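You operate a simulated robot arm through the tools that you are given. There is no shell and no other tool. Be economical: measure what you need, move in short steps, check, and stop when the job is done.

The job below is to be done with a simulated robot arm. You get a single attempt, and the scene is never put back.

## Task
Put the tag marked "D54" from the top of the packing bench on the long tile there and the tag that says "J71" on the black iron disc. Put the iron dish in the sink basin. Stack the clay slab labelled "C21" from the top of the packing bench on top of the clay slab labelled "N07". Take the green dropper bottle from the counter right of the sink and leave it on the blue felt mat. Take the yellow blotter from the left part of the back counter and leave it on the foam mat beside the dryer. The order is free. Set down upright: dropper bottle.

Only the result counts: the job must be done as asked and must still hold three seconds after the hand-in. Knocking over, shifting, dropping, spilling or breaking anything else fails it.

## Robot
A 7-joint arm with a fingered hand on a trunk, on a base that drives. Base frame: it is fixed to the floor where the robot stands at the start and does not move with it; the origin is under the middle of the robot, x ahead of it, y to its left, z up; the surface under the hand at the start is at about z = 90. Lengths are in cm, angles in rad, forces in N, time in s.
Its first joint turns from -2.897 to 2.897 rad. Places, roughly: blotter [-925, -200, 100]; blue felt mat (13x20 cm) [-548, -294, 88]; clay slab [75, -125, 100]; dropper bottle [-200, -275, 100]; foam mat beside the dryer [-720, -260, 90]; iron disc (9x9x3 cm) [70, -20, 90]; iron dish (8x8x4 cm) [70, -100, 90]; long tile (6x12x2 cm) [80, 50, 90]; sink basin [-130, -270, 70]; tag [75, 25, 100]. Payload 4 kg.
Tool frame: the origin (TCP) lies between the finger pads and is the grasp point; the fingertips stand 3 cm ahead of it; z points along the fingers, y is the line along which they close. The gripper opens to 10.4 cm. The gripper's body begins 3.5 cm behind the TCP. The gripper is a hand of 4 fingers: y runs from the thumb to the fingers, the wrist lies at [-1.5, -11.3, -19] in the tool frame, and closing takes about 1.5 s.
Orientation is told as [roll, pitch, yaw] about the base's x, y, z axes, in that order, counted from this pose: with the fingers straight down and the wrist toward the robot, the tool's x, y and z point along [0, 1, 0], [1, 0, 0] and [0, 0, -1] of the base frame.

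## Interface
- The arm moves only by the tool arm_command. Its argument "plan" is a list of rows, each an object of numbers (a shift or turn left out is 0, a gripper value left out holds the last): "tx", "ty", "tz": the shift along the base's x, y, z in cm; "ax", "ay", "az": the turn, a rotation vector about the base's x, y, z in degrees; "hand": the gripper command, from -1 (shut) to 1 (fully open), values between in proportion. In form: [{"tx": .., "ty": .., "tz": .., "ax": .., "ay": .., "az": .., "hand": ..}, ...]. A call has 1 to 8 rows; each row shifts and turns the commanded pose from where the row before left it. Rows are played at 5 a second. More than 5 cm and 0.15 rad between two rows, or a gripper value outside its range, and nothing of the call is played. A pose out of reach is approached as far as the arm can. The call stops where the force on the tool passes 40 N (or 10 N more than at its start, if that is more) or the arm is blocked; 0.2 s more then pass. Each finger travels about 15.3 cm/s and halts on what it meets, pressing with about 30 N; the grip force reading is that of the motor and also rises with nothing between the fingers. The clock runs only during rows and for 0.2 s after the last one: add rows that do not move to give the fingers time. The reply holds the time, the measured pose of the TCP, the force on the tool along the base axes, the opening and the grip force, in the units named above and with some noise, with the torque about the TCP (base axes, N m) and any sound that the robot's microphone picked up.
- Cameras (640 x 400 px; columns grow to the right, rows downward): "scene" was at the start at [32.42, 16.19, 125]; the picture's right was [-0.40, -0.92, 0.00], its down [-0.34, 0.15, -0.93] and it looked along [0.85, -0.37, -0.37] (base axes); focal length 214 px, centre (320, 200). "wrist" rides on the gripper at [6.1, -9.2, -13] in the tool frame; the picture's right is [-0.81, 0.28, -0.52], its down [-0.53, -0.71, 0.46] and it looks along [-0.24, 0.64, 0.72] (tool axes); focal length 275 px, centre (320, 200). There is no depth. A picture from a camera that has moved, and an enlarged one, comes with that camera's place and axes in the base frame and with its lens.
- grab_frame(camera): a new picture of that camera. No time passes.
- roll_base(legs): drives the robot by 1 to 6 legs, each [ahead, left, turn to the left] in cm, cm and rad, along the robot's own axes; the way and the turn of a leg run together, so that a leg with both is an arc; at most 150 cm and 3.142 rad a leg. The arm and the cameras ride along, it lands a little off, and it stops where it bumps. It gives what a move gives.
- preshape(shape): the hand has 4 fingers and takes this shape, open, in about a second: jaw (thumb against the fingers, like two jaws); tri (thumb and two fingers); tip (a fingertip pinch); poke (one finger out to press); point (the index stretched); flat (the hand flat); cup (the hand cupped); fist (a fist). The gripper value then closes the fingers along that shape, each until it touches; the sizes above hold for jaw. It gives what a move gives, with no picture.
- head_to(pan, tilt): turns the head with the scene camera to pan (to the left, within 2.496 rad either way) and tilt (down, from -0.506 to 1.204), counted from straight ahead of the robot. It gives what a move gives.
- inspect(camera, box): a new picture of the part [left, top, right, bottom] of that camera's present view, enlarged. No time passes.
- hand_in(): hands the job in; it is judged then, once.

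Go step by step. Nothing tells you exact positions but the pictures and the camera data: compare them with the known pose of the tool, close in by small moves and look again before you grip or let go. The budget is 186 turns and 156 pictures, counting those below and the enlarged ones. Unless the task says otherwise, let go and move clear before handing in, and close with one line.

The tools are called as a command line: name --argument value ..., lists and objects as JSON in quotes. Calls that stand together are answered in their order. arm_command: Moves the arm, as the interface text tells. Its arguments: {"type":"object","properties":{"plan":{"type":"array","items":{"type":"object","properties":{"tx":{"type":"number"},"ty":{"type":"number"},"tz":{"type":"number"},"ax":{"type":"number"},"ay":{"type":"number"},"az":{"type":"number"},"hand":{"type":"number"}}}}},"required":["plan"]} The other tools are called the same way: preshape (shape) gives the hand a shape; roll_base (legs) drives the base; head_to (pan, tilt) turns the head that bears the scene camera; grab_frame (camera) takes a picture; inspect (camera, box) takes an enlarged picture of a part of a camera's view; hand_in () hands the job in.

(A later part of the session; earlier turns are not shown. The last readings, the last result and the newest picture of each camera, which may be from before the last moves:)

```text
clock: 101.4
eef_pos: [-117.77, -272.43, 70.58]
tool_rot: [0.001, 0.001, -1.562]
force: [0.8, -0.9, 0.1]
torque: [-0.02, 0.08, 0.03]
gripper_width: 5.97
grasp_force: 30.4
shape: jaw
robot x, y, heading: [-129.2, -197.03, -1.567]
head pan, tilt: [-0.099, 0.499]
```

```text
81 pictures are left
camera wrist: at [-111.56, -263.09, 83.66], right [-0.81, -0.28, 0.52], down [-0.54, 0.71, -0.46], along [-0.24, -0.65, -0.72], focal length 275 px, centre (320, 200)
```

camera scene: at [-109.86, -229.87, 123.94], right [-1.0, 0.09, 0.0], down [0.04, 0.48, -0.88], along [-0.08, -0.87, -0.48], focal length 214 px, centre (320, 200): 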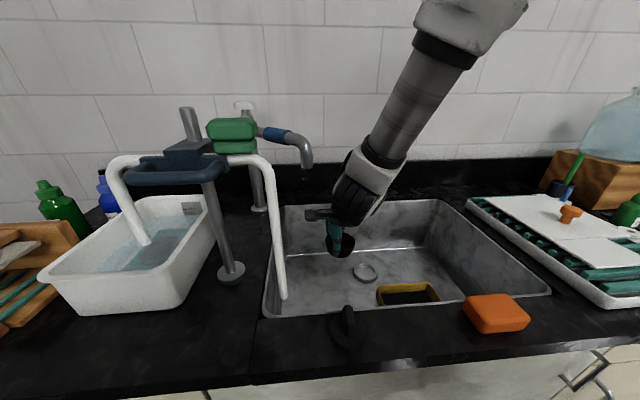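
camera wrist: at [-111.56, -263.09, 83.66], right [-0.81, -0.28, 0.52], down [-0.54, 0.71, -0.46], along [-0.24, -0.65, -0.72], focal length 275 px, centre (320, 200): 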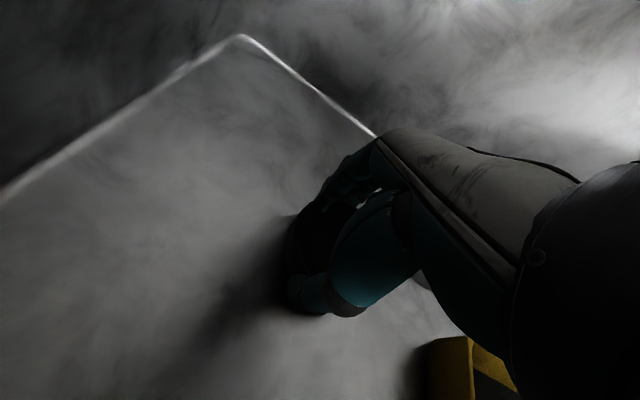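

Contact just made (the load has come off). I lower another hair and release slowly.

arm_command --plan '[{"tz": -0.2}, {"hand": 0.3}, {"hand": 0.6}, {"hand": 1}, {}, {"tz": 2}, {"tz": 3}, {"tz": 4}]'

arm_command --plan '[{"tz": 5}, {"tz": 5}, {"tz": 5}, {"tz": 5}, {"tz": 5}, {"tz": 5}, {"ty": 4, "tz": 2}, {"ty": 4}]'

grab_frame --camera "scene"

```text
clock: 103.2
eef_pos: [-117.65, -272.39, 79.05]
tool_rot: [0.001, 0.001, -1.566]
force: [-0.5, 0.2, 0.2]
torque: [0.01, -0.03, -0.03]
gripper_width: 10.4
grasp_force: 0.0
shape: jaw
robot x, y, heading: [-128.99, -196.81, -1.567]
head pan, tilt: [-0.099, 0.499]
```

```text
clock: 105.0
eef_pos: [-117.78, -264.69, 111.24]
tool_rot: [0.0, 0.0, -1.563]
force: [-0.1, -0.9, -0.2]
torque: [0.02, -0.03, -0.01]
gripper_width: 10.38
grasp_force: 0.0
shape: jaw
robot x, y, heading: [-129.36, -197.23, -1.559]
head pan, tilt: [-0.099, 0.499]
```

```text
80 pictures are left
camera scene: at [-109.89, -229.95, 123.93], right [-1.0, 0.09, 0.0], down [0.04, 0.48, -0.88], along [-0.08, -0.87, -0.48], focal length 214 px, centre (320, 200)
```

scene: 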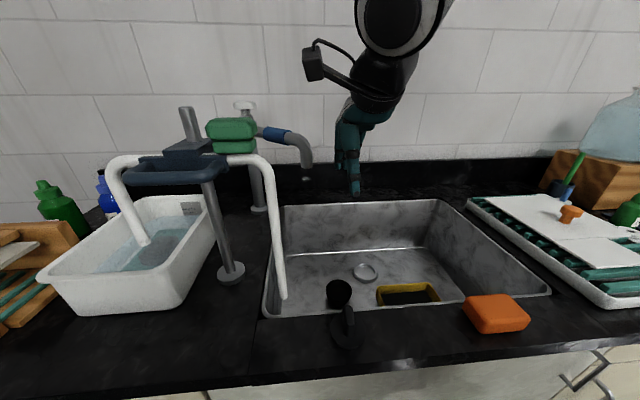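

The dish is in the sink. Now back to the packing bench for C21, from its front side.

arm_command --plan '[{"tz": 4, "ty": 2}, {"tz": 4, "ty": 2}]'

roll_base --legs '[[-90, 0, 0], [0, 0, 1.565], [110, 0, 0]]'

```text
clock: 105.6
eef_pos: [-117.69, -260.72, 119.06]
tool_rot: [0.0, -0.001, -1.562]
force: [-0.3, 0.1, -0.1]
torque: [0.04, -0.02, 0.01]
gripper_width: 10.39
grasp_force: 0.0
shape: jaw
robot x, y, heading: [-129.28, -197.23, -1.563]
head pan, tilt: [-0.099, 0.499]
```

```text
clock: 119.3
eef_pos: [41.41, -92.37, 119.05]
tool_rot: [-0.002, 0.0, 0.029]
force: [-0.1, 0.6, -0.1]
torque: [-0.02, 0.02, 0.02]
gripper_width: 10.37
grasp_force: 0.0
shape: jaw
robot x, y, heading: [-22.28, -105.13, 0.027]
head pan, tilt: [-0.099, 0.499]
```

roll_base --legs '[[21, -22, -0.027]]'

head_to --pan 0.0 --tilt 0.6

grab_frame --camera "scene"

```text
clock: 121.3
eef_pos: [63.24, -116.89, 118.97]
tool_rot: [0.0, -0.001, -0.013]
force: [-0.5, -0.1, 0.2]
torque: [-0.06, 0.01, 0.01]
gripper_width: 10.39
grasp_force: 0.0
shape: jaw
robot x, y, heading: [-0.97, -127.19, -0.01]
head pan, tilt: [-0.099, 0.499]
```

```text
clock: 122.0
eef_pos: [63.27, -116.75, 119.08]
tool_rot: [0.0, -0.001, -0.011]
force: [0.2, 0.2, -0.8]
torque: [-0.04, -0.03, 0.0]
gripper_width: 10.35
grasp_force: 0.1
shape: jaw
robot x, y, heading: [-0.83, -126.76, -0.009]
head pan, tilt: [0.0, 0.6]
```

```text
79 pictures are left
camera scene: at [32.22, -107.5, 123.03], right [-0.01, -1.0, 0.0], down [-0.56, 0.01, -0.83], along [0.83, -0.01, -0.56], focal length 214 px, centre (320, 200)
```

scene: 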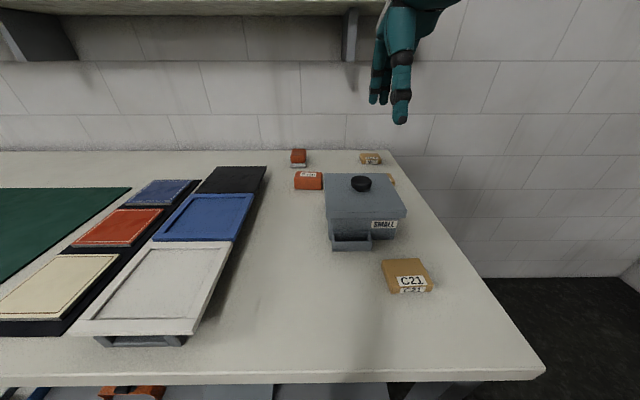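

inspect --camera "scene" --box '[360, 240, 456, 300]'

inspect --camera "scene" --box '[310, 140, 438, 220]'

roll_base --legs '[[9.5, 0, 0.009]]'

```text
6.67 times, centred on (408, 270) of scene
camera zoom: at [32.22, -107.5, 123.03], right [-0.01, -1.0, 0.0], down [-0.56, 0.01, -0.83], along [0.83, -0.01, -0.56], focal length 1430 px, centre (-267, -267)
```

zoom: 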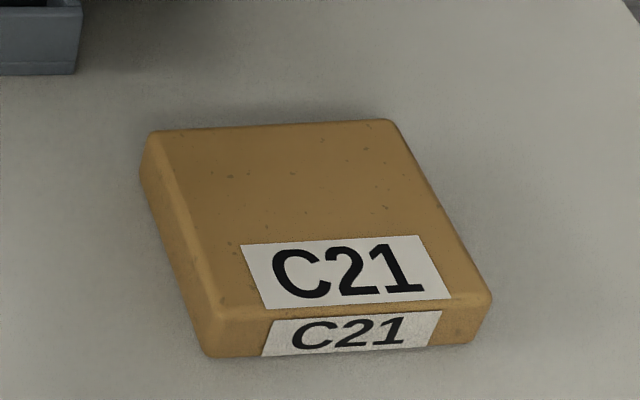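

```text
5.00 times, centred on (374, 180) of scene
camera zoom: at [32.22, -107.5, 123.03], right [-0.01, -1.0, 0.0], down [-0.56, 0.01, -0.83], along [0.83, -0.01, -0.56], focal length 1072 px, centre (50, 300)
```

zoom: 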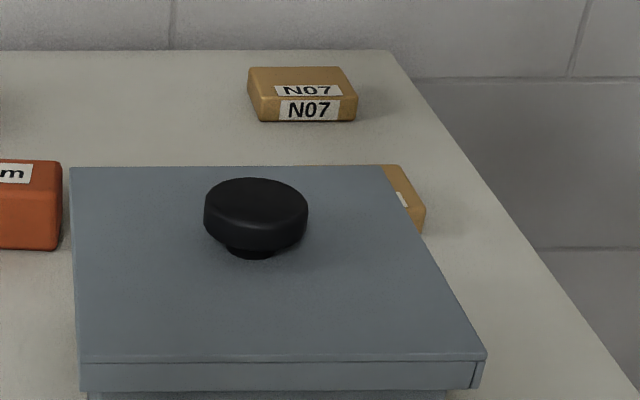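

```text
clock: 123.1
eef_pos: [68.21, -116.68, 119.01]
tool_rot: [0.0, 0.003, -0.007]
force: [0.2, -0.5, 0.1]
torque: [-0.03, -0.02, -0.01]
gripper_width: 10.38
grasp_force: 0.0
shape: jaw
robot x, y, heading: [3.95, -127.06, -0.004]
head pan, tilt: [0.0, 0.6]
stopped in leg 1: the robot was blocked; the commanded pose is now the measured one
```

The base was stopped at x≈4 at this end of the bench. N07 is at (107.2, −127.3), so I need to know the base footprint and the leg; looking down.

head_to --pan -0.6 --tilt 1.2

grab_frame --camera "scene"

head_to --pan -1.4 --tilt 1.0

grab_frame --camera "scene"

```text
clock: 124.1
eef_pos: [68.3, -116.56, 118.94]
tool_rot: [0.0, 0.002, -0.007]
force: [-0.1, -0.1, -0.3]
torque: [-0.01, -0.01, 0.02]
gripper_width: 10.4
grasp_force: 0.1
shape: jaw
robot x, y, heading: [4.33, -127.03, -0.008]
head pan, tilt: [-0.6, 1.201]
```

```text
76 pictures are left
camera scene: at [32.85, -110.52, 118.57], right [-0.57, -0.82, 0.0], down [-0.77, 0.53, -0.36], along [0.3, -0.21, -0.93], focal length 214 px, centre (320, 200)
```

scene: 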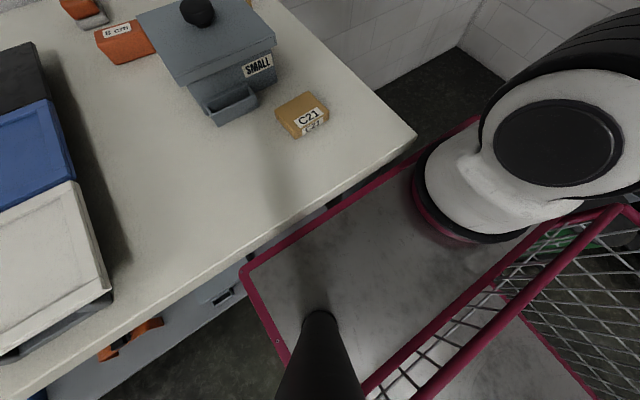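

```text
clock: 125.2
eef_pos: [68.16, -116.68, 118.89]
tool_rot: [0.001, -0.001, -0.009]
force: [-0.6, -0.2, 0.0]
torque: [0.02, -0.01, 0.03]
gripper_width: 10.41
grasp_force: 0.1
shape: jaw
robot x, y, heading: [4.32, -127.25, -0.006]
head pan, tilt: [-1.4, 1.0]
```

```text
75 pictures are left
camera scene: at [29.39, -114.2, 119.82], right [-0.99, -0.16, 0.0], down [-0.14, 0.83, -0.54], along [0.09, -0.53, -0.84], focal length 214 px, centre (320, 200)
```

scene: 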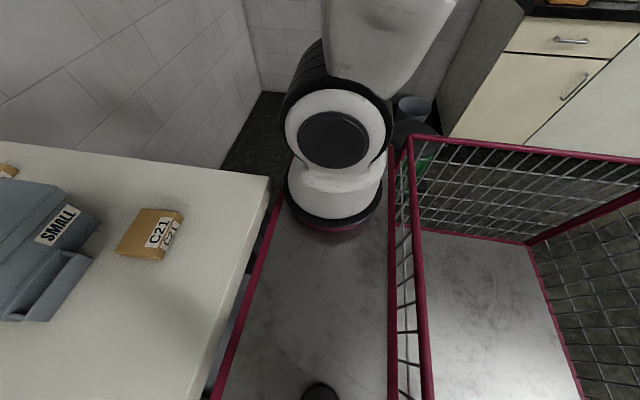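

The arm pedestal is actually at the front right of the deck, so N07 is well in reach. The box lid is close behind C21, so I'll grip C21 across y with the hand yawed −90°.

arm_command --plan '[{"tx": -1.5, "ty": -1, "az": -8}, {"tx": -1.5, "ty": -1, "az": -8}, {"tx": -1.5, "ty": -1, "az": -8}, {"tx": -1.5, "ty": -1, "az": -8}, {"tx": -1.5, "ty": -1, "az": -8}, {"tx": -1.5, "ty": -1, "az": -8}, {"tx": -1.5, "az": -8}, {"az": -8}]'

arm_command --plan '[{"az": -8}, {"az": -8}, {"az": -8}, {"az": -1.5, "tz": -3}, {"tz": -4}]'

head_to --pan -0.1 --tilt 0.7

grab_frame --camera "scene"

grab_frame --camera "wrist"

```text
clock: 127.0
eef_pos: [57.53, -122.45, 119.08]
tool_rot: [0.0, 0.003, -1.127]
force: [-0.9, -0.8, 0.1]
torque: [-0.02, 0.02, 0.01]
gripper_width: 10.35
grasp_force: 0.2
shape: jaw
robot x, y, heading: [4.57, -127.0, -0.003]
head pan, tilt: [-1.4, 1.0]
```

```text
clock: 128.2
eef_pos: [57.49, -122.57, 112.21]
tool_rot: [0.0, 0.005, -1.572]
force: [0.2, -1.0, 0.1]
torque: [0.02, 0.02, -0.01]
gripper_width: 10.35
grasp_force: 0.0
shape: jaw
robot x, y, heading: [4.18, -126.88, -0.013]
head pan, tilt: [-1.4, 1.0]
```

```text
clock: 129.7
eef_pos: [57.51, -122.43, 112.34]
tool_rot: [-0.001, 0.003, -1.57]
force: [-0.3, 0.3, -0.7]
torque: [0.01, -0.01, -0.02]
gripper_width: 10.39
grasp_force: 0.0
shape: jaw
robot x, y, heading: [4.23, -126.91, -0.01]
head pan, tilt: [-0.099, 0.7]
```

```text
74 pictures are left
camera scene: at [36.7, -108.24, 122.16], right [-0.11, -0.99, 0.0], down [-0.64, 0.07, -0.76], along [0.76, -0.08, -0.64], focal length 214 px, centre (320, 200)
```

scene: 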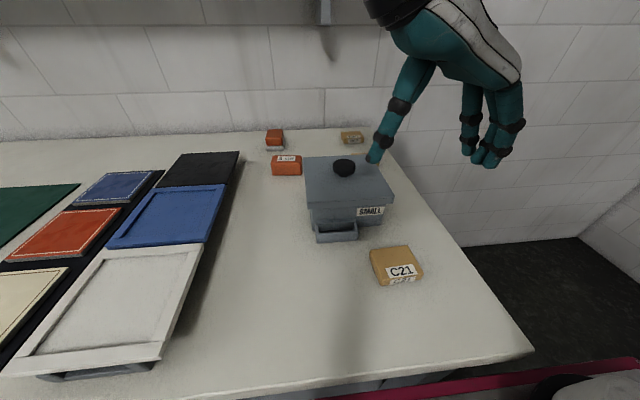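

```text
73 pictures are left
camera wrist: at [63.9, -113.29, 125.38], right [-0.81, -0.28, 0.52], down [-0.53, 0.71, -0.45], along [-0.24, -0.64, -0.73], focal length 275 px, centre (320, 200)
```

wrist: 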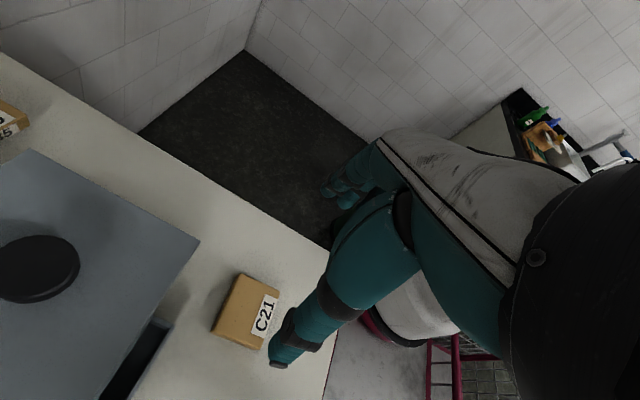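

The wrist camera would pass too close to the box knob in this yaw, so I turn to the opposite yaw (+90°), where wrist and camera stay clear.

arm_command --plan '[{"tz": 4, "az": 8}, {"tz": 2, "az": 8}, {"az": 8}, {"az": 8}, {"az": 8}, {"az": 8}, {"az": 8}, {"az": 8}]'

arm_command --plan '[{"az": 8}, {"az": 8}, {"az": 8}, {"az": 8}, {"az": 8, "tx": -1}, {"az": 8, "tx": -1}, {"az": 8, "tx": -1}, {"az": 8}]'

arm_command --plan '[{"az": 8}, {"az": 8}, {"az": 8}, {"az": 8}, {"az": 8}, {"az": 8}, {"az": 4}]'

grab_frame --camera "scene"

```text
clock: 131.5
eef_pos: [57.69, -122.71, 117.91]
tool_rot: [0.0, 0.002, -0.452]
force: [0.5, 0.6, -0.5]
torque: [0.02, 0.0, 0.01]
gripper_width: 10.39
grasp_force: 0.0
shape: jaw
robot x, y, heading: [4.37, -126.94, -0.007]
head pan, tilt: [-0.099, 0.7]
```

```text
clock: 133.3
eef_pos: [54.64, -122.83, 117.94]
tool_rot: [-0.003, 0.001, 0.664]
force: [-0.2, 0.4, -0.1]
torque: [0.02, -0.01, -0.01]
gripper_width: 10.38
grasp_force: 0.0
shape: jaw
robot x, y, heading: [4.28, -127.12, -0.01]
head pan, tilt: [-0.099, 0.7]
```

```text
clock: 134.9
eef_pos: [54.64, -122.67, 118.05]
tool_rot: [0.001, 0.001, 1.574]
force: [-0.6, 0.3, 0.2]
torque: [0.03, -0.01, -0.02]
gripper_width: 10.39
grasp_force: 0.1
shape: jaw
robot x, y, heading: [4.24, -126.44, -0.006]
head pan, tilt: [-0.099, 0.7]
```

```text
72 pictures are left
camera scene: at [36.7, -108.25, 122.17], right [-0.11, -0.99, 0.0], down [-0.64, 0.07, -0.76], along [0.76, -0.08, -0.64], focal length 214 px, centre (320, 200)
```

scene: 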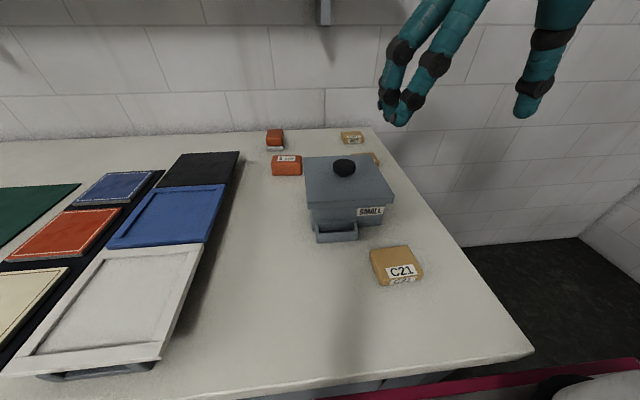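

arm_command --plan '[{"tz": -4.5}, {"tz": -4.5}, {"tz": -4.5}, {"tz": -4}]'

grab_frame --camera "scene"

grab_frame --camera "wrist"

```text
clock: 135.9
eef_pos: [55.65, -122.38, 100.95]
tool_rot: [0.001, 0.003, 1.572]
force: [-0.4, -0.1, -0.6]
torque: [0.02, -0.01, 0.03]
gripper_width: 10.37
grasp_force: 0.1
shape: jaw
out of reach, approached as far as the arm can: row 4
robot x, y, heading: [4.12, -126.8, -0.011]
head pan, tilt: [-0.099, 0.7]
```

```text
71 pictures are left
camera scene: at [36.69, -108.28, 122.17], right [-0.11, -0.99, 0.0], down [-0.64, 0.07, -0.76], along [0.76, -0.08, -0.64], focal length 214 px, centre (320, 200)
```

scene: 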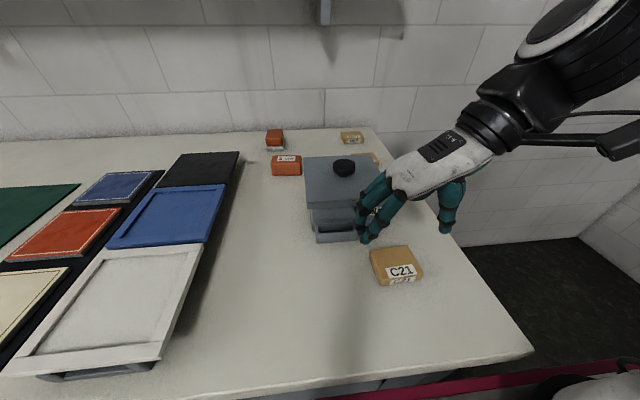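

```text
70 pictures are left
camera wrist: at [49.77, -131.45, 114.17], right [0.81, 0.28, 0.52], down [0.53, -0.72, -0.45], along [0.24, 0.64, -0.73], focal length 275 px, centre (320, 200)
```

wrist: 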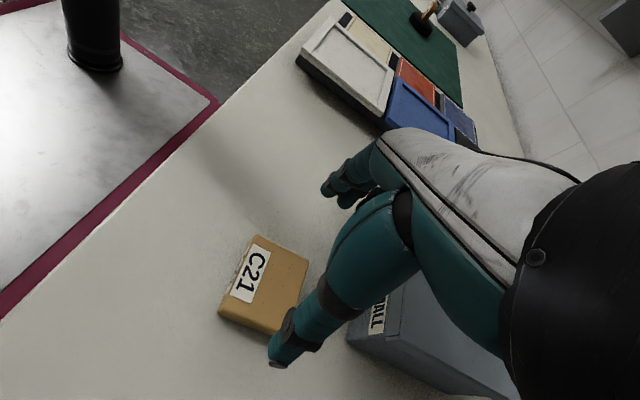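

Too close for the arm in this pose; I raise, back the base off 15 cm, and retry.

arm_command --plan '[{"tz": 4.5}, {"tz": 4.5}]'

roll_base --legs '[[-16, 0, 0.006]]'

```text
clock: 136.5
eef_pos: [55.36, -122.69, 109.92]
tool_rot: [0.001, 0.004, 1.571]
force: [0.0, -0.5, 0.6]
torque: [-0.01, 0.0, 0.01]
gripper_width: 10.4
grasp_force: 0.1
shape: jaw
robot x, y, heading: [4.08, -127.16, -0.005]
head pan, tilt: [-0.099, 0.7]
```

```text
clock: 137.9
eef_pos: [39.48, -122.48, 109.85]
tool_rot: [0.001, 0.0, 1.572]
force: [0.8, 0.6, -0.3]
torque: [0.01, -0.01, 0.01]
gripper_width: 10.39
grasp_force: 0.0
shape: jaw
robot x, y, heading: [-11.68, -126.79, -0.007]
head pan, tilt: [-0.099, 0.7]
```

arm_command --plan '[{"tx": 4.8}, {"tx": 4.8}, {"tx": 4.8, "ty": -0.4}, {"tz": -4}, {"tz": -4}, {"tz": -2}]'

grab_frame --camera "scene"

grab_frame --camera "wrist"

```text
clock: 139.3
eef_pos: [53.89, -122.94, 99.77]
tool_rot: [0.0, -0.001, 1.572]
force: [0.2, -0.5, 0.5]
torque: [0.0, -0.02, 0.01]
gripper_width: 10.38
grasp_force: 0.0
shape: jaw
robot x, y, heading: [-11.67, -126.9, -0.01]
head pan, tilt: [-0.099, 0.7]
```

```text
69 pictures are left
camera scene: at [20.87, -108.08, 122.17], right [-0.11, -0.99, 0.0], down [-0.64, 0.07, -0.76], along [0.76, -0.08, -0.64], focal length 214 px, centre (320, 200)
```

scene: 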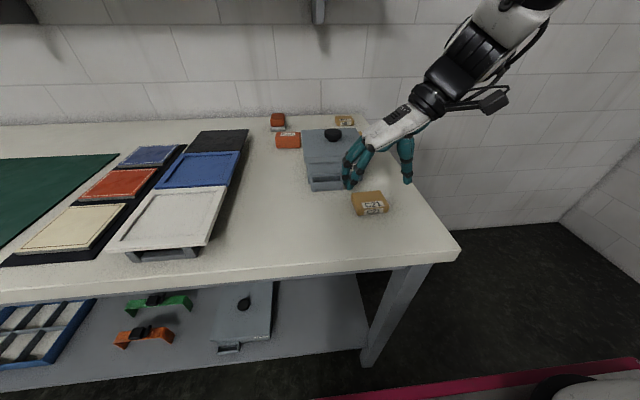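

```text
68 pictures are left
camera wrist: at [47.92, -132.0, 112.89], right [0.81, 0.28, 0.52], down [0.53, -0.71, -0.45], along [0.24, 0.64, -0.73], focal length 275 px, centre (320, 200)
```

wrist: 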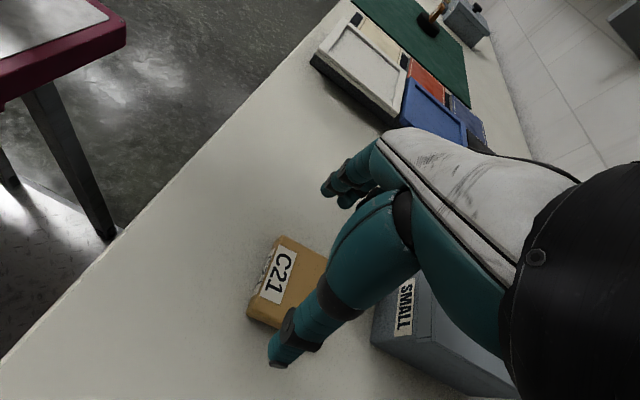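

arm_command --plan '[{"tz": -2.5}, {"tz": -2}, {"tz": -1.3}]'

inspect --camera "scene" --box '[300, 140, 444, 230]'

grab_frame --camera "wrist"

```text
clock: 140.1
eef_pos: [53.88, -122.99, 94.02]
tool_rot: [0.001, 0.001, 1.571]
force: [0.5, -0.4, -0.2]
torque: [-0.01, 0.0, 0.03]
gripper_width: 10.42
grasp_force: 0.0
shape: jaw
robot x, y, heading: [-11.99, -127.38, -0.006]
head pan, tilt: [-0.099, 0.7]
```

```text
4.44 times, centred on (372, 185) of scene
camera zoom: at [20.87, -108.08, 122.16], right [-0.11, -0.99, 0.0], down [-0.64, 0.07, -0.76], along [0.76, -0.08, -0.64], focal length 953 px, centre (89, 267)
```

zoom: 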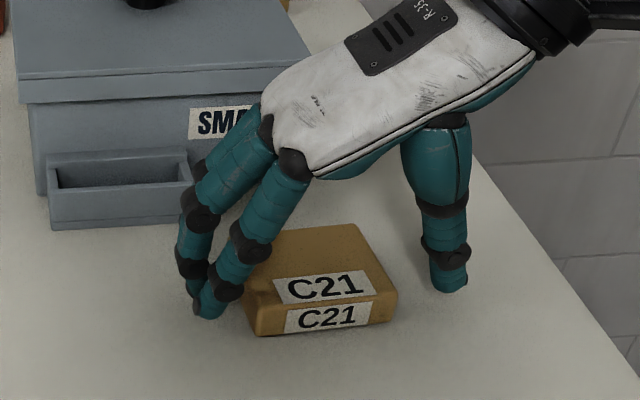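

```text
66 pictures are left
camera wrist: at [47.9, -132.07, 107.21], right [0.81, 0.28, 0.52], down [0.53, -0.71, -0.45], along [0.24, 0.64, -0.73], focal length 275 px, centre (320, 200)
```

wrist: 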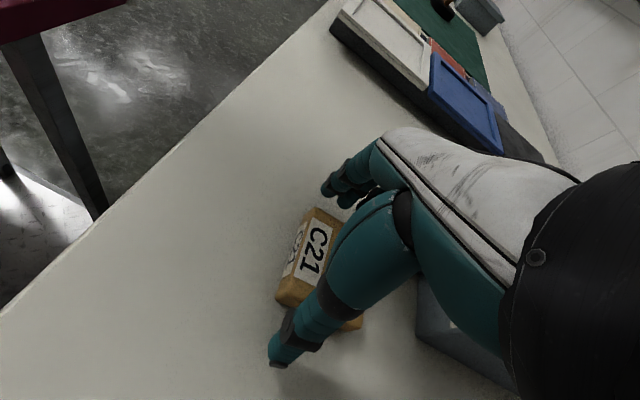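

arm_command --plan '[{"tz": -0.3, "hand": 0.4}, {"hand": -0.2}, {"hand": -1}, {}, {}, {}, {}]'

arm_command --plan '[{"tz": 2}, {"tz": 4}, {"tz": 4}]'

inspect --camera "scene" --box '[300, 120, 444, 210]'

grab_frame --camera "wrist"

```text
clock: 141.7
eef_pos: [53.91, -122.94, 93.76]
tool_rot: [-0.001, 0.002, 1.573]
force: [0.2, -1.0, -0.1]
torque: [-0.01, 0.0, 0.0]
gripper_width: 6.38
grasp_force: 29.8
shape: jaw
robot x, y, heading: [-11.71, -127.05, -0.009]
head pan, tilt: [-0.099, 0.7]
```

```text
clock: 142.5
eef_pos: [53.79, -122.69, 103.94]
tool_rot: [0.0, 0.004, 1.57]
force: [-0.4, 0.4, -1.2]
torque: [0.05, 0.06, 0.02]
gripper_width: 6.4
grasp_force: 29.2
shape: jaw
robot x, y, heading: [-11.72, -126.75, -0.004]
head pan, tilt: [-0.099, 0.7]
```

```text
4.44 times, centred on (372, 165) of scene
camera zoom: at [20.9, -108.07, 122.16], right [-0.11, -0.99, 0.0], down [-0.64, 0.07, -0.76], along [0.76, -0.08, -0.64], focal length 953 px, centre (89, 356)
```

zoom: 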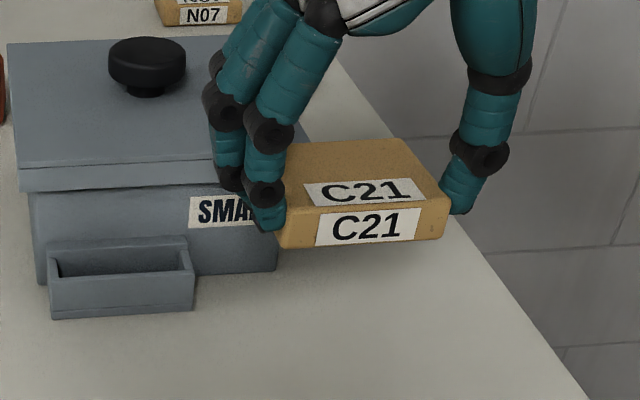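

```text
64 pictures are left
camera wrist: at [47.94, -131.71, 116.98], right [0.81, 0.28, 0.52], down [0.53, -0.71, -0.45], along [0.24, 0.64, -0.73], focal length 275 px, centre (320, 200)
```

wrist: 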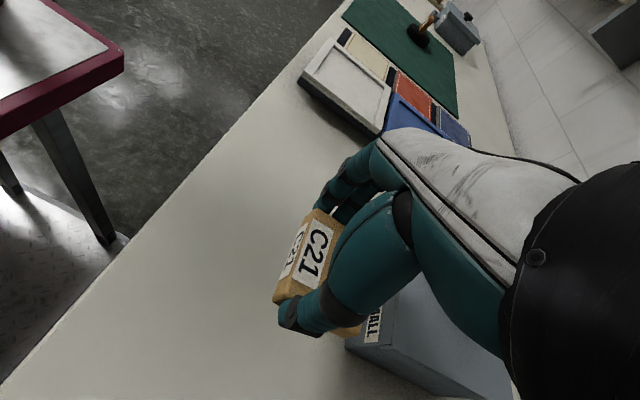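

C21 is held level. I raise, shift clear of the box, drive the base back in and carry it over N07.

arm_command --plan '[{"tz": 3}, {"tz": 3, "ty": -3}, {"ty": -4}, {"ty": -1.3}]'

roll_base --legs '[[13.5, 0, 0.006]]'

head_to --pan -0.1 --tilt 0.45

inspect --camera "scene" --box '[280, 120, 440, 220]'

```text
clock: 143.5
eef_pos: [53.83, -131.27, 109.88]
tool_rot: [0.001, 0.002, 1.573]
force: [-0.7, 0.2, -0.8]
torque: [0.0, 0.04, 0.02]
gripper_width: 6.38
grasp_force: 29.9
shape: jaw
robot x, y, heading: [-11.79, -126.99, -0.004]
head pan, tilt: [-0.099, 0.7]
```

```text
clock: 144.8
eef_pos: [67.49, -131.22, 109.97]
tool_rot: [0.002, 0.002, 1.578]
force: [0.3, 0.2, -2.0]
torque: [-0.01, 0.03, -0.02]
gripper_width: 6.39
grasp_force: 30.5
shape: jaw
robot x, y, heading: [2.48, -126.78, -0.002]
head pan, tilt: [-0.099, 0.7]
```

```text
clock: 145.6
eef_pos: [67.59, -131.15, 109.86]
tool_rot: [0.001, 0.001, 1.576]
force: [-0.2, 0.5, -1.4]
torque: [-0.02, 0.05, -0.01]
gripper_width: 6.39
grasp_force: 29.6
shape: jaw
robot x, y, heading: [2.1, -126.62, -0.005]
head pan, tilt: [-0.099, 0.45]
```

```text
4.00 times, centred on (360, 170) of scene
camera zoom: at [35.29, -108.1, 124.38], right [-0.1, -0.99, 0.0], down [-0.43, 0.04, -0.9], along [0.9, -0.09, -0.44], focal length 858 px, centre (160, 320)
```

zoom: 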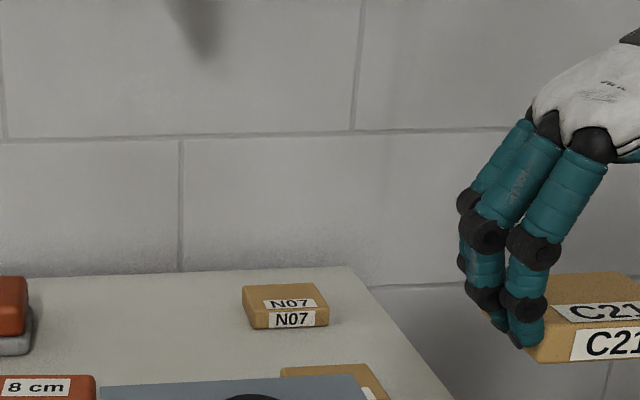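

arm_command --plan '[{"tx": 4.9}, {"tx": 4.9}, {"tx": 4.9}, {"tx": 4.9}, {"tx": 4.9, "tz": -1}, {"tx": 4.8, "tz": -1}, {"tx": 4, "ty": 2, "tz": -1}]'

inspect --camera "scene" --box '[280, 100, 440, 200]'

grab_frame --camera "wrist"

```text
clock: 147.2
eef_pos: [100.91, -129.59, 106.81]
tool_rot: [0.0, 0.004, 1.574]
force: [-0.2, -0.5, -0.8]
torque: [0.0, -0.01, -0.01]
gripper_width: 6.34
grasp_force: 30.2
shape: jaw
robot x, y, heading: [2.34, -126.89, -0.004]
head pan, tilt: [-0.099, 0.45]
```

```text
4.00 times, centred on (360, 150) of scene
camera zoom: at [35.25, -108.15, 124.4], right [-0.1, -0.99, 0.0], down [-0.43, 0.04, -0.9], along [0.9, -0.09, -0.43], focal length 858 px, centre (160, 400)
```

zoom: 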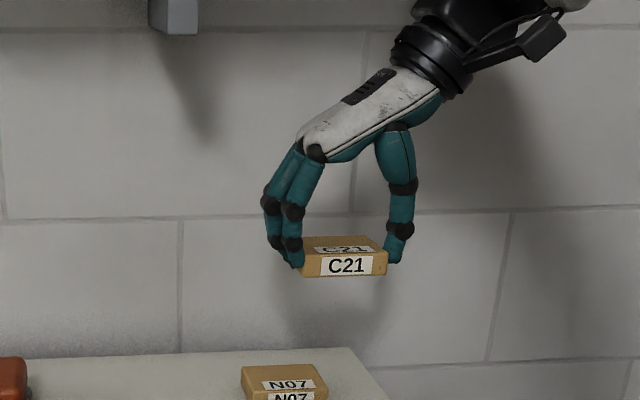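

```text
61 pictures are left
camera wrist: at [94.98, -138.66, 120.1], right [0.81, 0.28, 0.52], down [0.53, -0.71, -0.45], along [0.24, 0.64, -0.73], focal length 275 px, centre (320, 200)
```

wrist: 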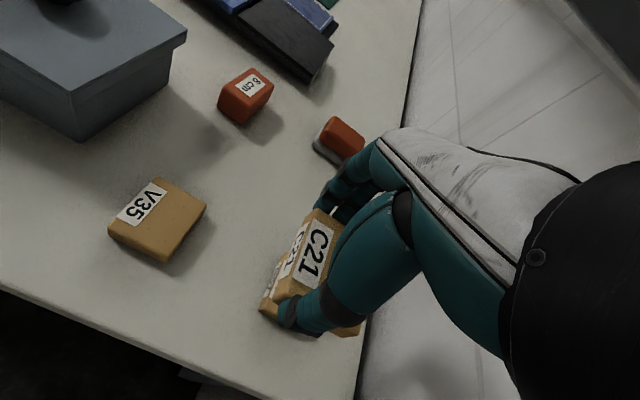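

arm_command --plan '[{"tx": 2.6, "ty": 2.6, "tz": -2}, {"tz": -3}, {"tz": -1.3}]'

inspect --camera "scene" --box '[310, 130, 406, 190]'

grab_frame --camera "wrist"

```text
clock: 148.0
eef_pos: [103.56, -126.61, 100.63]
tool_rot: [-0.001, 0.002, 1.578]
force: [0.0, 0.1, -1.0]
torque: [-0.02, 0.01, -0.01]
gripper_width: 6.37
grasp_force: 30.0
shape: jaw
robot x, y, heading: [2.21, -127.07, -0.006]
head pan, tilt: [-0.099, 0.45]
```

```text
6.67 times, centred on (358, 160) of scene
camera zoom: at [35.28, -108.1, 124.38], right [-0.1, -0.99, 0.0], down [-0.43, 0.04, -0.9], along [0.9, -0.09, -0.44], focal length 1430 px, centre (67, 467)
```

zoom: 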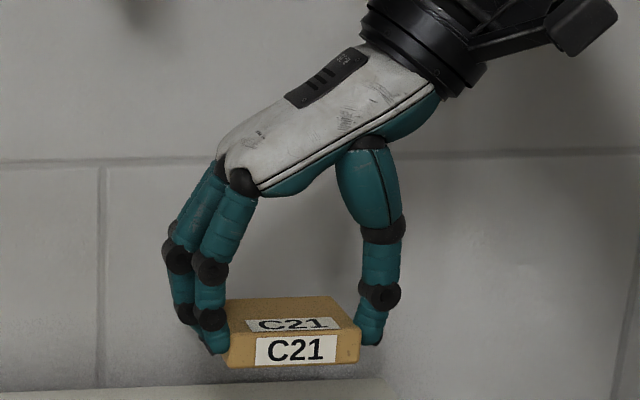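

```text
59 pictures are left
camera wrist: at [97.59, -135.66, 113.7], right [0.81, 0.28, 0.52], down [0.54, -0.71, -0.45], along [0.24, 0.64, -0.73], focal length 275 px, centre (320, 200)
```

wrist: 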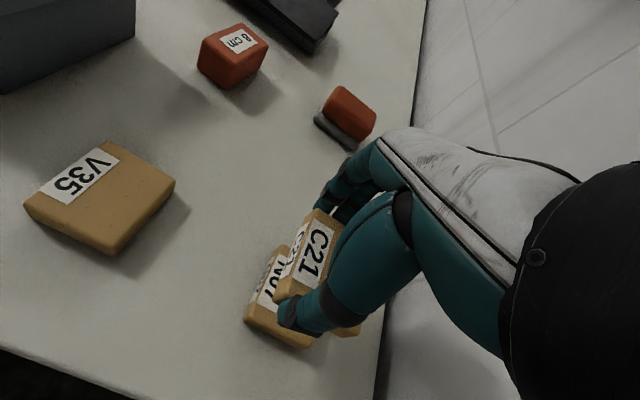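

inspect --camera "wrist" --box '[230, 200, 390, 300]'

inspect --camera "scene" --box '[310, 160, 406, 220]'

inspect --camera "wrist" --box '[230, 270, 390, 370]'

```text
4.00 times, centred on (310, 250) of wrist
camera zoom: at [97.59, -135.66, 113.7], right [0.81, 0.28, 0.52], down [0.54, -0.71, -0.45], along [0.24, 0.64, -0.73], focal length 1101 px, centre (360, 0)
```

zoom: 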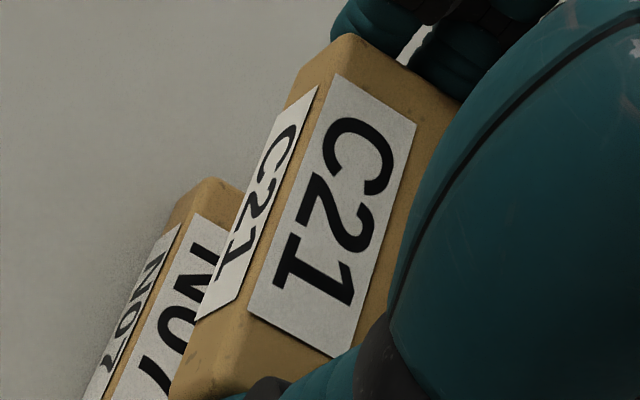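

```text
6.67 times, centred on (358, 190) of scene
camera zoom: at [35.28, -108.1, 124.38], right [-0.1, -0.99, 0.0], down [-0.43, 0.04, -0.9], along [0.9, -0.09, -0.44], focal length 1430 px, centre (67, 267)
```

zoom: 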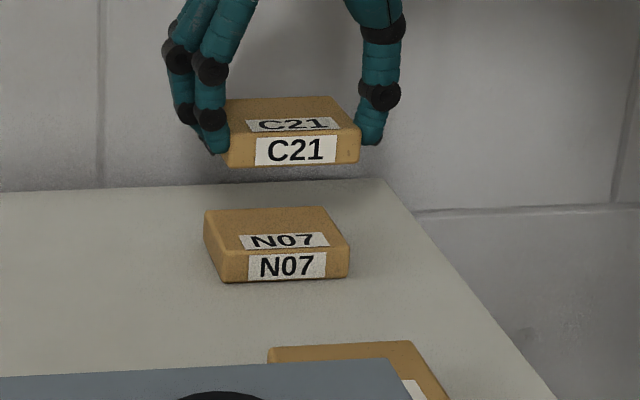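

```text
4.00 times, centred on (310, 320) of wrist
camera zoom: at [97.59, -135.66, 113.7], right [0.81, 0.28, 0.52], down [0.54, -0.71, -0.45], along [0.24, 0.64, -0.73], focal length 1101 px, centre (360, -280)
```

zoom: 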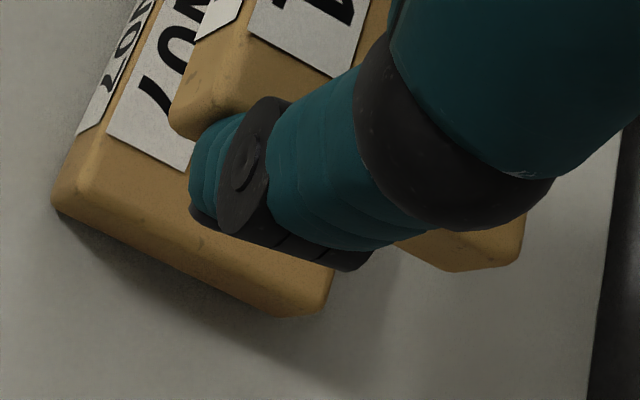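

C21 lines up with N07 within about 0.5 cm. I correct and lower.

arm_command --plan '[{"tx": 0.5, "ty": -0.25, "tz": -1.5}, {"tz": -1}, {"tz": -0.5}, {}]'

inspect --camera "scene" --box '[310, 160, 406, 220]'

inspect --camera "wrist" --box '[230, 230, 390, 330]'

```text
clock: 149.0
eef_pos: [103.93, -126.89, 97.49]
tool_rot: [0.0, 0.002, 1.574]
force: [0.1, 0.6, -1.2]
torque: [-0.01, 0.03, -0.02]
gripper_width: 6.36
grasp_force: 29.8
shape: jaw
robot x, y, heading: [2.16, -126.85, -0.006]
head pan, tilt: [-0.099, 0.45]
```

```text
6.67 times, centred on (358, 190) of scene
camera zoom: at [35.29, -108.11, 124.38], right [-0.1, -0.99, 0.0], down [-0.43, 0.04, -0.9], along [0.9, -0.09, -0.44], focal length 1430 px, centre (67, 267)
```

zoom: 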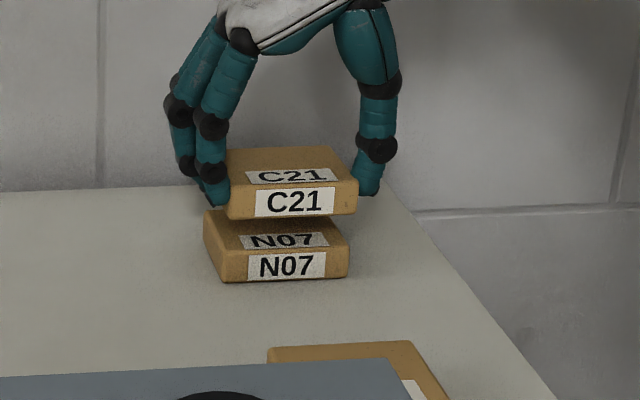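

```text
4.00 times, centred on (310, 280) of wrist
camera zoom: at [97.98, -135.93, 110.65], right [0.81, 0.28, 0.52], down [0.54, -0.71, -0.45], along [0.24, 0.64, -0.73], focal length 1101 px, centre (360, -120)
```

zoom: 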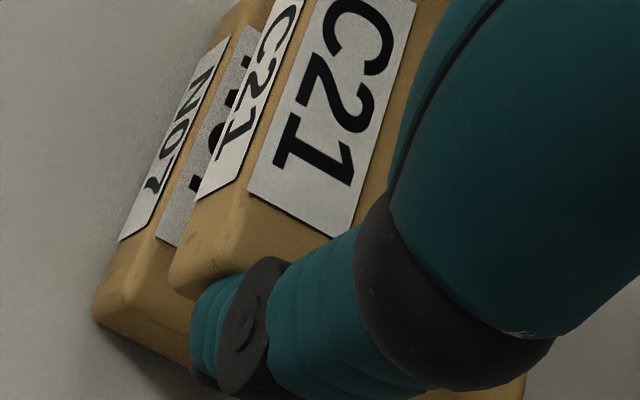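

arm_command --plan '[{"tz": -0.4}, {}, {"tz": -0.4}, {}]'

arm_command --plan '[{"tz": -0.3}, {}, {}]'

inspect --camera "scene" --box '[330, 170, 394, 210]'

```text
clock: 150.0
eef_pos: [103.97, -126.94, 96.52]
tool_rot: [0.0, 0.003, 1.574]
force: [0.1, -0.4, -1.3]
torque: [0.03, 0.04, -0.02]
gripper_width: 6.38
grasp_force: 29.6
shape: jaw
robot x, y, heading: [2.42, -126.97, -0.002]
head pan, tilt: [-0.099, 0.45]
```

```text
clock: 150.8
eef_pos: [103.77, -126.93, 96.4]
tool_rot: [0.001, 0.002, 1.576]
force: [0.2, 0.2, -2.1]
torque: [-0.01, 0.02, 0.04]
gripper_width: 6.36
grasp_force: 30.5
shape: jaw
robot x, y, heading: [2.02, -127.07, -0.001]
head pan, tilt: [-0.099, 0.45]
```

```text
10.00 times, centred on (362, 190) of scene
camera zoom: at [35.29, -108.1, 124.38], right [-0.1, -0.99, 0.0], down [-0.43, 0.04, -0.9], along [0.9, -0.09, -0.44], focal length 2145 px, centre (-100, 300)
```

zoom: 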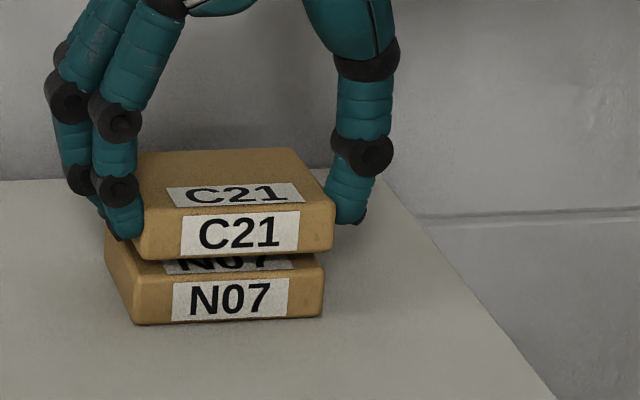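

arm_command --plan '[{"ty": 0.3}, {"tz": -0.3}, {}, {}]'

arm_command --plan '[{"tz": -0.2}, {}, {}]'

inspect --camera "scene" --box '[330, 170, 394, 210]'

```text
clock: 151.8
eef_pos: [103.92, -126.62, 96.13]
tool_rot: [0.001, 0.001, 1.575]
force: [0.3, 0.1, -1.3]
torque: [0.0, 0.01, 0.01]
gripper_width: 6.35
grasp_force: 29.4
shape: jaw
robot x, y, heading: [2.4, -126.86, -0.006]
head pan, tilt: [-0.099, 0.45]
```

```text
clock: 152.6
eef_pos: [103.86, -126.63, 95.93]
tool_rot: [0.0, 0.003, 1.574]
force: [0.1, 0.0, -1.3]
torque: [-0.01, 0.05, 0.0]
gripper_width: 6.37
grasp_force: 30.0
shape: jaw
robot x, y, heading: [2.42, -126.76, -0.009]
head pan, tilt: [-0.099, 0.45]
```

```text
10.00 times, centred on (362, 190) of scene
camera zoom: at [35.29, -108.1, 124.38], right [-0.1, -0.99, 0.0], down [-0.43, 0.04, -0.9], along [0.9, -0.09, -0.44], focal length 2145 px, centre (-100, 300)
```

zoom: 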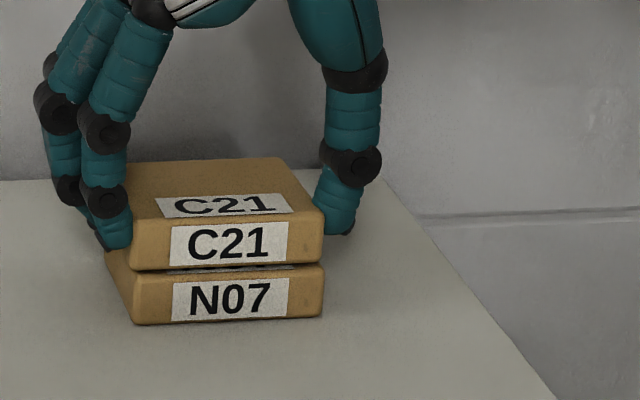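

Almost perfect alignment. A little further to contact.

arm_command --plan '[{"tz": -0.2}, {}, {}]'

arm_command --plan '[{"tz": -0.15}, {}, {}]'

```text
clock: 153.4
eef_pos: [104.01, -126.45, 95.82]
tool_rot: [0.001, 0.003, 1.575]
force: [-0.7, 0.2, -0.8]
torque: [-0.01, 0.0, -0.02]
gripper_width: 6.37
grasp_force: 30.5
shape: jaw
robot x, y, heading: [2.09, -127.47, -0.001]
head pan, tilt: [-0.099, 0.45]
```

```text
clock: 154.2
eef_pos: [103.87, -126.64, 95.67]
tool_rot: [-0.001, 0.001, 1.574]
force: [-0.4, 0.6, 2.0]
torque: [-0.01, -0.02, 0.03]
gripper_width: 6.37
grasp_force: 29.5
shape: jaw
robot x, y, heading: [2.01, -127.07, -0.003]
head pan, tilt: [-0.099, 0.45]
```

arm_command --plan '[{"hand": 0.4}, {"hand": 0.7}, {"hand": 1}, {}, {"tz": 2}, {"tz": 4}, {"tz": 4}]'

inspect --camera "scene" --box '[330, 170, 394, 210]'

```text
clock: 155.8
eef_pos: [104.1, -126.48, 105.52]
tool_rot: [0.001, 0.004, 1.575]
force: [-0.1, -0.1, -0.4]
torque: [-0.02, 0.01, 0.0]
gripper_width: 10.36
grasp_force: 0.0
shape: jaw
robot x, y, heading: [2.16, -126.62, -0.001]
head pan, tilt: [-0.099, 0.45]
```

```text
10.00 times, centred on (362, 190) of scene
camera zoom: at [35.3, -108.11, 124.38], right [-0.1, -0.99, 0.0], down [-0.43, 0.04, -0.9], along [0.9, -0.09, -0.44], focal length 2145 px, centre (-100, 300)
```

zoom: 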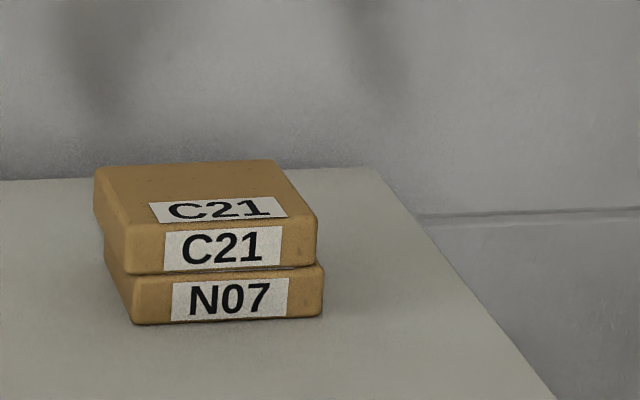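

C21 is stacked on N07. I retract and reorient the hand to yaw 0, then drive to the counter right of the sink.

arm_command --plan '[{"tx": -4.5, "tz": 1.5, "ty": -1}, {"tx": -4.5, "tz": 1.5, "ty": -1}, {"tx": -4.5, "tz": 1.5, "ty": -1}, {"tx": -4.9}, {"tx": -4.9}, {"tx": -4.9, "az": -8}, {"tx": -4.5, "tz": 2, "az": -8}, {"tz": 4, "az": -8}]'

arm_command --plan '[{"az": -8}, {"az": -8}, {"az": -8}, {"az": -8}, {"az": -8}, {"az": -8}, {"az": -8}, {"az": -8}]'

roll_base --legs '[[-55, 0, 0], [0, 20, 0], [0, 0, -1.57], [0, -100, 0]]'

```text
clock: 157.6
eef_pos: [71.11, -129.88, 115.9]
tool_rot: [0.001, 0.002, 1.155]
force: [-0.3, 0.0, 0.4]
torque: [0.05, 0.05, 0.0]
gripper_width: 10.37
grasp_force: 0.1
shape: jaw
robot x, y, heading: [2.22, -127.28, -0.005]
head pan, tilt: [-0.099, 0.45]
```

```text
clock: 159.4
eef_pos: [71.3, -129.48, 116.17]
tool_rot: [0.0, 0.0, 0.038]
force: [-0.2, 0.7, -0.3]
torque: [0.01, -0.02, -0.05]
gripper_width: 10.38
grasp_force: 0.1
shape: jaw
robot x, y, heading: [2.16, -126.9, -0.005]
head pan, tilt: [-0.099, 0.45]
```

```text
clock: 172.4
eef_pos: [-157.34, -174.05, 116.18]
tool_rot: [0.001, 0.004, -1.535]
force: [-0.2, 0.9, -0.1]
torque: [-0.04, 0.02, 0.02]
gripper_width: 10.38
grasp_force: 0.0
shape: jaw
robot x, y, heading: [-154.94, -104.94, -1.579]
head pan, tilt: [-0.099, 0.45]
```

roll_base --legs '[[0, -32, 0.009], [80, 0, 0]]'

head_to --pan -0.3 --tilt 0.5

grab_frame --camera "scene"

```text
clock: 178.4
eef_pos: [-188.95, -253.73, 116.31]
tool_rot: [0.0, 0.004, -1.533]
force: [-0.1, -0.4, 0.2]
torque: [0.01, -0.02, -0.01]
gripper_width: 10.41
grasp_force: 0.0
shape: jaw
robot x, y, heading: [-186.57, -184.49, -1.569]
head pan, tilt: [-0.099, 0.45]
```

```text
clock: 179.1
eef_pos: [-188.9, -253.6, 116.33]
tool_rot: [0.001, 0.003, -1.532]
force: [0.4, 0.6, 0.3]
torque: [0.01, 0.0, 0.0]
gripper_width: 10.4
grasp_force: 0.0
shape: jaw
robot x, y, heading: [-186.16, -184.57, -1.572]
head pan, tilt: [-0.3, 0.499]
```

```text
50 pictures are left
camera scene: at [-169.32, -217.34, 123.94], right [-0.95, 0.3, 0.0], down [0.14, 0.46, -0.88], along [-0.26, -0.84, -0.48], focal length 214 px, centre (320, 200)
```

scene: 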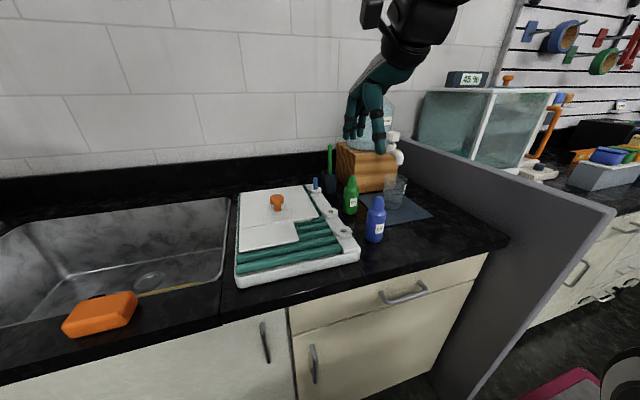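

inspect --camera "scene" --box '[290, 130, 450, 230]'

```text
4.00 times, centred on (370, 180) of scene
camera zoom: at [-169.32, -217.34, 123.94], right [-0.95, 0.3, 0.0], down [0.14, 0.46, -0.88], along [-0.26, -0.84, -0.48], focal length 858 px, centre (120, 280)
```

zoom: 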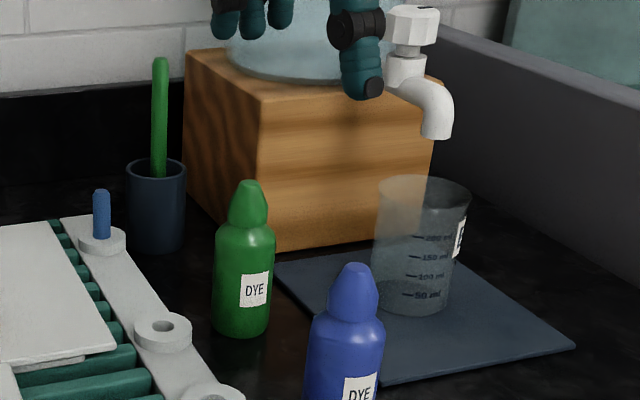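

The green bottle is at about (−197.4, −273.2), base z 86, 13 cm tall, blue bottle 17 cm in front of it. I hover above it.

arm_command --plan '[{"tx": -2, "ty": -4.5, "az": -2}, {"tx": -2, "ty": -4.5}, {"tx": -2, "ty": -4.5}, {"tx": -1, "ty": -4.5}, {"ty": -1.6, "tz": -3}, {"tz": -3}]'

grab_frame --camera "wrist"

inspect --camera "scene" --box '[290, 110, 450, 210]'

```text
clock: 180.5
eef_pos: [-195.94, -272.99, 110.38]
tool_rot: [0.001, 0.002, -1.566]
force: [-0.2, 0.2, -0.2]
torque: [-0.03, 0.0, 0.03]
gripper_width: 10.4
grasp_force: 0.1
shape: jaw
robot x, y, heading: [-186.3, -184.75, -1.571]
head pan, tilt: [-0.3, 0.499]
```

```text
48 pictures are left
camera wrist: at [-189.71, -263.84, 123.56], right [-0.81, -0.28, 0.52], down [-0.54, 0.71, -0.45], along [-0.24, -0.64, -0.73], focal length 275 px, centre (320, 200)
```

wrist: 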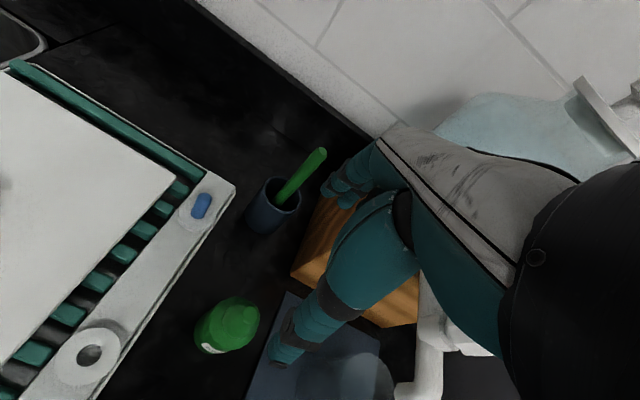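

```text
4.00 times, centred on (370, 160) of scene
camera zoom: at [-169.32, -217.31, 123.94], right [-0.95, 0.3, 0.0], down [0.14, 0.46, -0.88], along [-0.26, -0.84, -0.48], focal length 858 px, centre (120, 360)
```

zoom: 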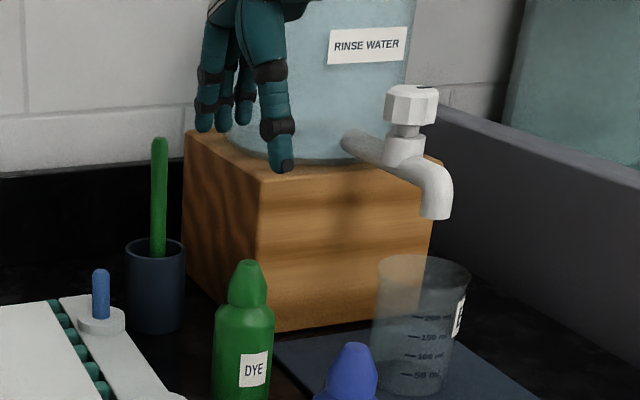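

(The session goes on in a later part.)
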